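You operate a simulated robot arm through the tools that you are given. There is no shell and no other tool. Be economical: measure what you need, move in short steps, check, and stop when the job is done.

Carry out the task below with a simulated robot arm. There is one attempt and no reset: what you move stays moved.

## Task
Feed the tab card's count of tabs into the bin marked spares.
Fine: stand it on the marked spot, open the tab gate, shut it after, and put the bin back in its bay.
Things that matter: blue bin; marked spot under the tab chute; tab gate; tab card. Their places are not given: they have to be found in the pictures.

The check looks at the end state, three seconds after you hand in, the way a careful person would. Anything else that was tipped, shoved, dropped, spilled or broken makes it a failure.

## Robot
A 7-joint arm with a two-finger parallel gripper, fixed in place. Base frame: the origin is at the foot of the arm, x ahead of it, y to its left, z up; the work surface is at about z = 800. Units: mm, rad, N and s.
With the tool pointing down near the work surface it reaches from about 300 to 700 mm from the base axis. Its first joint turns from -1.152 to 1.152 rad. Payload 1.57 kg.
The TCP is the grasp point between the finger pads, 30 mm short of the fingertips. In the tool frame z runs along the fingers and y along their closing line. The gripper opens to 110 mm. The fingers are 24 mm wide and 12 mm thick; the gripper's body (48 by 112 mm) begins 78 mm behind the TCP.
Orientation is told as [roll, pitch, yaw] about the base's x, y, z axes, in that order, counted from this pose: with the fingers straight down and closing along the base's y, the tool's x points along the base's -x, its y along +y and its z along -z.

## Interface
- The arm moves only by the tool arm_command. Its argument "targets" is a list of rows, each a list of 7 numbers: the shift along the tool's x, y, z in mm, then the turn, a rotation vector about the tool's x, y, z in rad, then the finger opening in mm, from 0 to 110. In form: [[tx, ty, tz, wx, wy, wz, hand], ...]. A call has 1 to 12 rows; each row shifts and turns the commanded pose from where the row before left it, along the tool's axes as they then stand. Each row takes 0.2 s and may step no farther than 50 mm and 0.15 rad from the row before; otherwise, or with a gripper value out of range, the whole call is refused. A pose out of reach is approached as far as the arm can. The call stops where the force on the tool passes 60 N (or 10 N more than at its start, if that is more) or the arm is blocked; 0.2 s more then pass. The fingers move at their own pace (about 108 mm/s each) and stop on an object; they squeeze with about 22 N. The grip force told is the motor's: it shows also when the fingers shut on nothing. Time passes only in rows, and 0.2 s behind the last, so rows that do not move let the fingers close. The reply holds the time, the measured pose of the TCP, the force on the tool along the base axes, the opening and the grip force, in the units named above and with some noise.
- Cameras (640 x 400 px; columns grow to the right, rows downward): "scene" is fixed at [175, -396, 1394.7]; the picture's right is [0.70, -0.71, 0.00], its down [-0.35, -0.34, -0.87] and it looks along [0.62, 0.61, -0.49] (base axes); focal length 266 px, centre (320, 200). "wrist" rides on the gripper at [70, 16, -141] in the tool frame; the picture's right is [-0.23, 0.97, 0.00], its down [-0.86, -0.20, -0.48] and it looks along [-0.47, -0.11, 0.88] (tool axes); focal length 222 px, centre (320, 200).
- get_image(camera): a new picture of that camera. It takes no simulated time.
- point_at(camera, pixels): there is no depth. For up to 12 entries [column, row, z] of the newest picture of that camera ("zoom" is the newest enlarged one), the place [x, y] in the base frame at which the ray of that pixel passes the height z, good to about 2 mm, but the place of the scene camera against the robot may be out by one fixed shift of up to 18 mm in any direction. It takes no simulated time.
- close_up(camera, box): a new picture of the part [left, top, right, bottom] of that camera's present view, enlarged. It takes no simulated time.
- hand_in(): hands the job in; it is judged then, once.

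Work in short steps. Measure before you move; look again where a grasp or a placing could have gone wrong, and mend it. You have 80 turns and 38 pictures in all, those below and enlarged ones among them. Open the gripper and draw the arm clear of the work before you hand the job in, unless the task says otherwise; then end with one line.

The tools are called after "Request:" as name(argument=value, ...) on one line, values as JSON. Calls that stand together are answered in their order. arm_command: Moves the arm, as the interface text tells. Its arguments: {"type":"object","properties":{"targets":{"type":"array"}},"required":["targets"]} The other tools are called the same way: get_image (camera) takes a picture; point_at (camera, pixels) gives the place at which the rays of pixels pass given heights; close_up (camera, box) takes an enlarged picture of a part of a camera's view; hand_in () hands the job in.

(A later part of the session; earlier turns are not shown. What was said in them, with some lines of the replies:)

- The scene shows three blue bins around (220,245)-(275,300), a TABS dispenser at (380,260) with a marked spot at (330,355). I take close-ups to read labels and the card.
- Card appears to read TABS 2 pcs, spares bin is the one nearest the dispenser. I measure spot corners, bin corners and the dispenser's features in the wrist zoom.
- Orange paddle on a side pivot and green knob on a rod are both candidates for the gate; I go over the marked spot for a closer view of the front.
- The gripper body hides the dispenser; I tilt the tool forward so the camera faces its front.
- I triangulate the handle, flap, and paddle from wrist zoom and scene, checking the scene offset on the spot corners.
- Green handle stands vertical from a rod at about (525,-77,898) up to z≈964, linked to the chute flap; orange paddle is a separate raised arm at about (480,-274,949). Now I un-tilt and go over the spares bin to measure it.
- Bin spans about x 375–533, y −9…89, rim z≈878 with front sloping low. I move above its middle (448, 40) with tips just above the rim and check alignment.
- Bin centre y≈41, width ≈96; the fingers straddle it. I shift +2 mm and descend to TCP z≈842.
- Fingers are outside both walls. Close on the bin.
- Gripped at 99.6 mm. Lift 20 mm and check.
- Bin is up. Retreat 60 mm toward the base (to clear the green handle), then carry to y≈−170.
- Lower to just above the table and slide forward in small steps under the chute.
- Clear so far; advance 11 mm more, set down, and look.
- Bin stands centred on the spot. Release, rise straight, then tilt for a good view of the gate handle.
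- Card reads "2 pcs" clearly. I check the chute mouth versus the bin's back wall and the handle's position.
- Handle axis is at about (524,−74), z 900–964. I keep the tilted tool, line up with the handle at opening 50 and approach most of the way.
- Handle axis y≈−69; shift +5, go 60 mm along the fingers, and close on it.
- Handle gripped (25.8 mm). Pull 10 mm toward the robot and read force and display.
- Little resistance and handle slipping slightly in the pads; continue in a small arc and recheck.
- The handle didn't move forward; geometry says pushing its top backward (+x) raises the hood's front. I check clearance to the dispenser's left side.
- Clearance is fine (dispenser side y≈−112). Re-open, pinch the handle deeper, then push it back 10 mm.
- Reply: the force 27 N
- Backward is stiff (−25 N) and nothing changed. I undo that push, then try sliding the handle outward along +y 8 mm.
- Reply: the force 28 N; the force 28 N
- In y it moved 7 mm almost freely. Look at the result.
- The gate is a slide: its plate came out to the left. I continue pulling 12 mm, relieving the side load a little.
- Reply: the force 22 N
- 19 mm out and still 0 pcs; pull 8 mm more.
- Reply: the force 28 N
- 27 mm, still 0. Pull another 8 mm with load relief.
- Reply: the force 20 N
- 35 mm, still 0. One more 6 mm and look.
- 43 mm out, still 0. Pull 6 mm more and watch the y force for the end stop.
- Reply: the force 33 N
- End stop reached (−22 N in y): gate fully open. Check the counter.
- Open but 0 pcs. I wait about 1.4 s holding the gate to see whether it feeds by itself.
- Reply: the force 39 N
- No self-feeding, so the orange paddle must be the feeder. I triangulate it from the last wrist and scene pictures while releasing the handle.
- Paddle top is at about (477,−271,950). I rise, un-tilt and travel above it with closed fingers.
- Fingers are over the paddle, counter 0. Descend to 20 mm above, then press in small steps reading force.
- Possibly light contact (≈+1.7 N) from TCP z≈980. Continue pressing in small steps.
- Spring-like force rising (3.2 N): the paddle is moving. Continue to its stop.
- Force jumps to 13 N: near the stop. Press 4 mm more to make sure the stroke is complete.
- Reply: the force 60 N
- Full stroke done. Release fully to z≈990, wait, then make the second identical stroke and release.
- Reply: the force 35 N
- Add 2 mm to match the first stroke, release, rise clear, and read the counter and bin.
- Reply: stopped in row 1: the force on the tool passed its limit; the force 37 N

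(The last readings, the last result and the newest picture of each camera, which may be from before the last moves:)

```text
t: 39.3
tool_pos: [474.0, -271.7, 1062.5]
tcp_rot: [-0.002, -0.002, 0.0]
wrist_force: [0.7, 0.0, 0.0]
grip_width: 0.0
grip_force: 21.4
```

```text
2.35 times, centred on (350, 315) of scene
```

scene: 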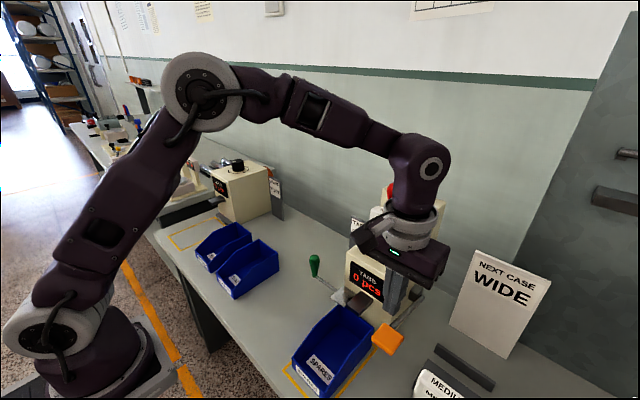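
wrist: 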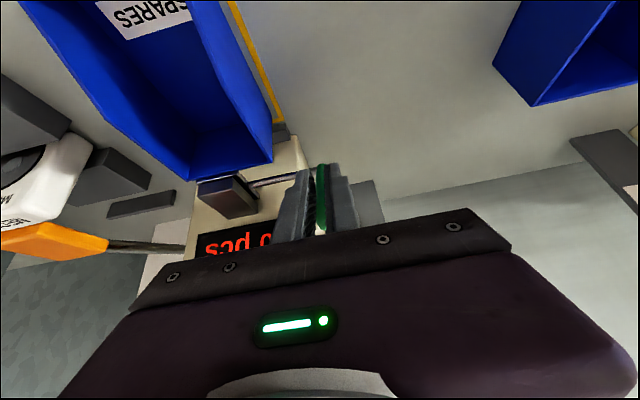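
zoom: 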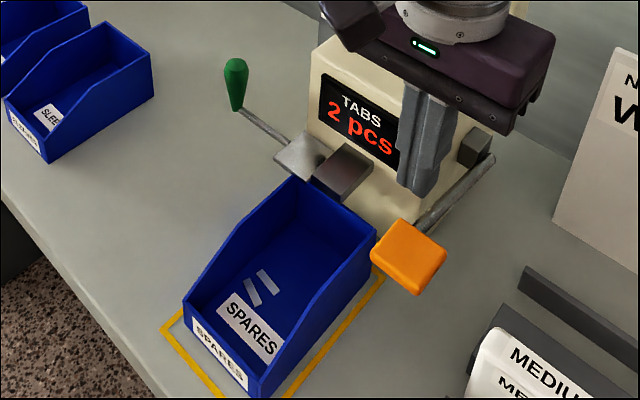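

Counter shows 2 pcs and two tabs lie in the bin. Now return to the gate handle (y≈−23): travel, tilt, and approach.

Request:
arm_command(targets=[[0, 42, 0, 0, 0, 0, 50], [0, 42, 0, 0, 0, 0, 50], [0, 42, 0, 0, 0, 0, 50], [0, 42, 0, 0, 0, 0, 50], [0, 42, 0, 0, 0, 0, 50], [0, 38.5, 0, 0, 0, 0, 50], [0, 0, 0, 0, -0.14, 0, 50], [0, 0, 0, 0, -0.14, 0, 50], [0, 0, 0, 0, -0.14, 0, 50], [0, 0, 0, 0, -0.14, 0, 50], [0, 0, 0, 0, 0, 0, 50]])

Request:
arm_command(targets=[[10, 0, 22, 0, 0, 0, 50], [10, 0, 23, 0, 0, 0, 50], [0, 0, 0, 0, 0, 0, 50]])

```text
t: 41.7
tool_pos: [474.0, -22.7, 1061.5]
tcp_rot: [-0.002, -0.564, 0.0]
wrist_force: [0.2, -0.3, -0.2]
grip_width: 50.1
grip_force: 0.0
```

```text
t: 42.5
tool_pos: [482.5, -22.6, 1011.8]
tcp_rot: [-0.001, -0.562, 0.001]
wrist_force: [-0.2, -0.1, 0.1]
grip_width: 50.0
grip_force: 0.0
```

Go 76 mm along the fingers to the handle and close.

Request:
arm_command(targets=[[0, 0, 38, 0, 0, 0, 50], [0, 0, 38, 0, 0, 0, 50], [0, 0, 0, 0, 0, 0, 10], [0, 0, 0, 0, 0, 0, 10]])

```text
t: 43.5
tool_pos: [521.0, -23.2, 949.4]
tcp_rot: [-0.001, -0.564, -0.006]
wrist_force: [-3.0, -27.5, 3.3]
grip_width: 26.5
grip_force: 37.5
```

Handle gripped. Slide it back −y toward the shut position.

Request:
arm_command(targets=[[0, -8, 0, 0, 0, 0, 10], [0, -8, 0, 0, 0, 0, 10], [0, -8, 0, 0, 0, 0, 10], [0, -8, 0, 0, 0, 0, 10], [0, -8, 0, 0, 0, 0, 10]])

Request:
arm_command(targets=[[0, -4, 0, 0, 0, 0, 10]])

Request:
arm_command(targets=[[0, -3, 0, 0, 0, 0, 10]])

```text
t: 44.7
tool_pos: [520.8, -61.5, 947.7]
tcp_rot: [-0.001, -0.559, 0.002]
wrist_force: [1.7, 0.1, -28.0]
grip_width: 26.6
grip_force: 36.8
```

```text
t: 45.1
tool_pos: [521.5, -66.3, 947.8]
tcp_rot: [-0.001, -0.559, 0.002]
wrist_force: [-2.3, -0.7, -27.6]
grip_width: 26.8
grip_force: 37.3
```

```text
t: 45.5
tool_pos: [520.5, -69.7, 948.2]
tcp_rot: [-0.001, -0.559, 0.001]
wrist_force: [-8.9, -0.3, -24.5]
grip_width: 27.1
grip_force: 37.8
```

Not yet at a stop at y≈−69.7; nudge further until the y force rises.

Request:
arm_command(targets=[[0, -2, 0, 0, 0, 0, 10]])

Request:
arm_command(targets=[[0, -2, 0, 0, 0, 0, 10]])

```text
t: 45.9
tool_pos: [521.2, -70.5, 948.6]
tcp_rot: [-0.002, -0.559, 0.006]
wrist_force: [-9.2, 10.4, -26.7]
grip_width: 26.6
grip_force: 37.7
```

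```text
t: 46.3
tool_pos: [521.2, -70.1, 949.3]
tcp_rot: [0.0, -0.559, 0.007]
wrist_force: [-9.3, 25.4, -28.0]
grip_width: 26.6
grip_force: 37.3
```

Shut against its stop (+25 N). Relieve, release, retract and go above the bin.

Request:
arm_command(targets=[[0, 2.5, 0, 0, 0, 0, 10], [0, 0, 0, 0, 0, 0, 45], [0, 0, 0, 0, 0, 0, 45], [0, 0, -40, 0, 0, 0, 45], [0, 0, -45, 0, 0, 0, 45], [0, 0, -45, 0, 0, 0, 110], [0, -25, 0, 0, 0.14, 0, 110], [0, -25, 0, 0, 0.14, 0, 110], [0, -25, 0, 0, 0.14, 0, 110], [0, -25, 0, 0, 0.14, 0, 110], [0, 0, 0, 0, 0, 0, 110]])

```text
t: 48.7
tool_pos: [453.6, -173.5, 1059.6]
tcp_rot: [-0.001, -0.002, 0.001]
wrist_force: [0.0, 0.1, -0.4]
grip_width: 110.2
grip_force: 0.1
```

Align to (441,−170) and descend to the grip height of z≈842.

Request:
arm_command(targets=[[12.5, 3.5, 0, 0, 0, 0, 110], [0, 0, 45, 0, 0, 0, 110], [0, 0, 45, 0, 0, 0, 110], [0, 0, 45, 0, 0, 0, 110], [0, 0, 0, 0, 0, 0, 110]])

Request:
arm_command(targets=[[0, 0, 25, 0, 0, 0, 110], [0, 0, 28, 0, 0, 0, 110], [0, 0, 29, 0, 0, 0, 110], [0, 0, 0, 0, 0, 0, 110]])

```text
t: 49.9
tool_pos: [440.0, -170.4, 923.7]
tcp_rot: [-0.002, -0.002, 0.0]
wrist_force: [0.3, -0.6, 0.4]
grip_width: 110.1
grip_force: 0.0
```

```text
t: 50.9
tool_pos: [440.6, -168.5, 840.2]
tcp_rot: [-0.002, -0.003, 0.001]
wrist_force: [0.2, 0.8, 0.4]
grip_width: 110.2
grip_force: 0.0
```

Free descent; fingers straddle the bin. Close and lift slightly.

Request:
arm_command(targets=[[0, 0, 0, 0, 0, 0, 90], [0, 0, 0, 0, 0, 0, 80], [0, 0, 0, 0, 0, 0, 80], [0, 0, -4, 0, 0, 0, 80], [0, 0, 0, 0, 0, 0, 80]])

```text
t: 52.1
tool_pos: [440.0, -168.9, 846.5]
tcp_rot: [-0.001, -0.002, 0.001]
wrist_force: [0.2, -0.4, -0.6]
grip_width: 99.8
grip_force: 22.2
```

Gripped (99.8 mm). Retreat from the chute, lift, and carry back to y≈42.

Request:
arm_command(targets=[[18, 0, 0, 0, 0, 0, 80], [18, 0, 0, 0, 0, 0, 80], [18, 0, 0, 0, 0, 0, 80], [0, 0, -16, 0, 0, 0, 80], [0, 35, 0, 0, 0, 0, 80], [0, 35, 0, 0, 0, 0, 80], [0, 35, 0, 0, 0, 0, 80], [0, 35, 0, 0, 0, 0, 80], [0, 35, 0, 0, 0, 0, 80], [0, 36, 0, 0, 0, 0, 80], [0, 0, 0, 0, 0, 0, 80]])

Request:
arm_command(targets=[[-20, 0, 0, 0, 0, 0, 80], [-20, 0, 0, 0, 0, 0, 80], [-20, 0, 0, 0, 0, 0, 80], [0, 0, 0, 0, 0, 0, 80]])

```text
t: 54.5
tool_pos: [387.9, 45.3, 862.0]
tcp_rot: [-0.002, -0.003, 0.0]
wrist_force: [-0.3, -0.8, -1.4]
grip_width: 99.8
grip_force: 22.4
```

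```text
t: 55.5
tool_pos: [447.9, 44.2, 862.3]
tcp_rot: [-0.002, -0.001, -0.002]
wrist_force: [0.1, 0.1, 0.3]
grip_width: 99.5
grip_force: 22.1
```

Correct by (−1.3, −2.3) mm and lower until contact.

Request:
arm_command(targets=[[1.3, -2.3, 8, 0, 0, 0, 80], [0, 0, 8, 0, 0, 0, 80], [0, 0, 2, 0, 0, 0, 80], [0, 0, 0, 0, 0, 0, 80]])

Request:
arm_command(targets=[[0, 0, 2, 0, 0, 0, 80], [0, 0, 0, 0, 0, 0, 80]])

```text
t: 56.5
tool_pos: [445.4, 41.5, 843.9]
tcp_rot: [-0.002, -0.001, -0.001]
wrist_force: [-1.0, -0.1, 0.0]
grip_width: 99.4
grip_force: 21.7
```

```text
t: 57.1
tool_pos: [445.9, 41.8, 841.2]
tcp_rot: [-0.001, -0.003, 0.001]
wrist_force: [-1.0, 0.2, 8.7]
grip_width: 99.4
grip_force: 21.9
```

Bin is on the table (8.7 N) at the original pose. Release, rise and draw clear, then take the last picture.

Request:
arm_command(targets=[[0, 0, 0, 0, 0, 0, 110], [0, 0, 0, 0, 0, 0, 110], [0, 0, -40, 0, 0, 0, 110], [0, 0, -45, 0, 0, 0, 110], [0, 0, -45, 0, 0, 0, 110], [20, 0, -45, 0, 0, 0, 110], [20, 0, -45, 0, 0, 0, 110], [20, 0, -45, 0, 0, 0, 110], [0, 0, -45, 0, 0, 0, 110], [0, 0, -45, 0, 0, 0, 110], [0, 0, -45, 0, 0, 0, 110], [0, 0, 0, 0, 0, 0, 110]])

Request:
close_up(camera="scene", box=[180, 210, 440, 372])

```text
t: 59.7
tool_pos: [383.2, 44.7, 1240.6]
tcp_rot: [-0.001, -0.001, -0.001]
wrist_force: [-0.2, 0.0, -0.5]
grip_width: 110.0
grip_force: 0.0
```

```text
2.46 times, centred on (310, 291) of scene
```

zoom: 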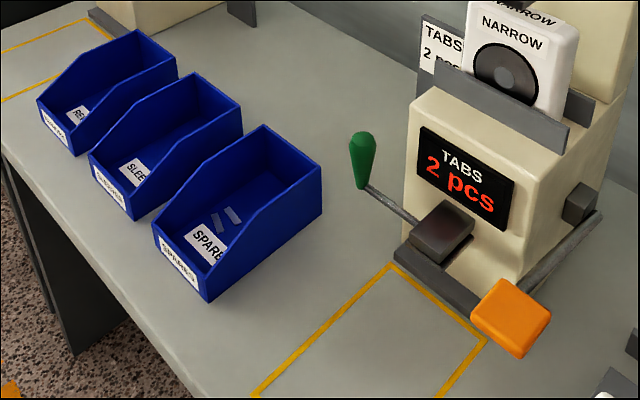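

The last picture shows the bin back in its bay with two tabs inside. The counter reads 2 pcs, the gate is shut and the arm is clear, so I hand in.

Request:
hand_in()

```text
The job is handed in.
```

The spares bin got the 2 tabs the card calls for (the counter reads 2 pcs), the tab gate is shut, and the bin is back in its bay with the arm drawn clear.
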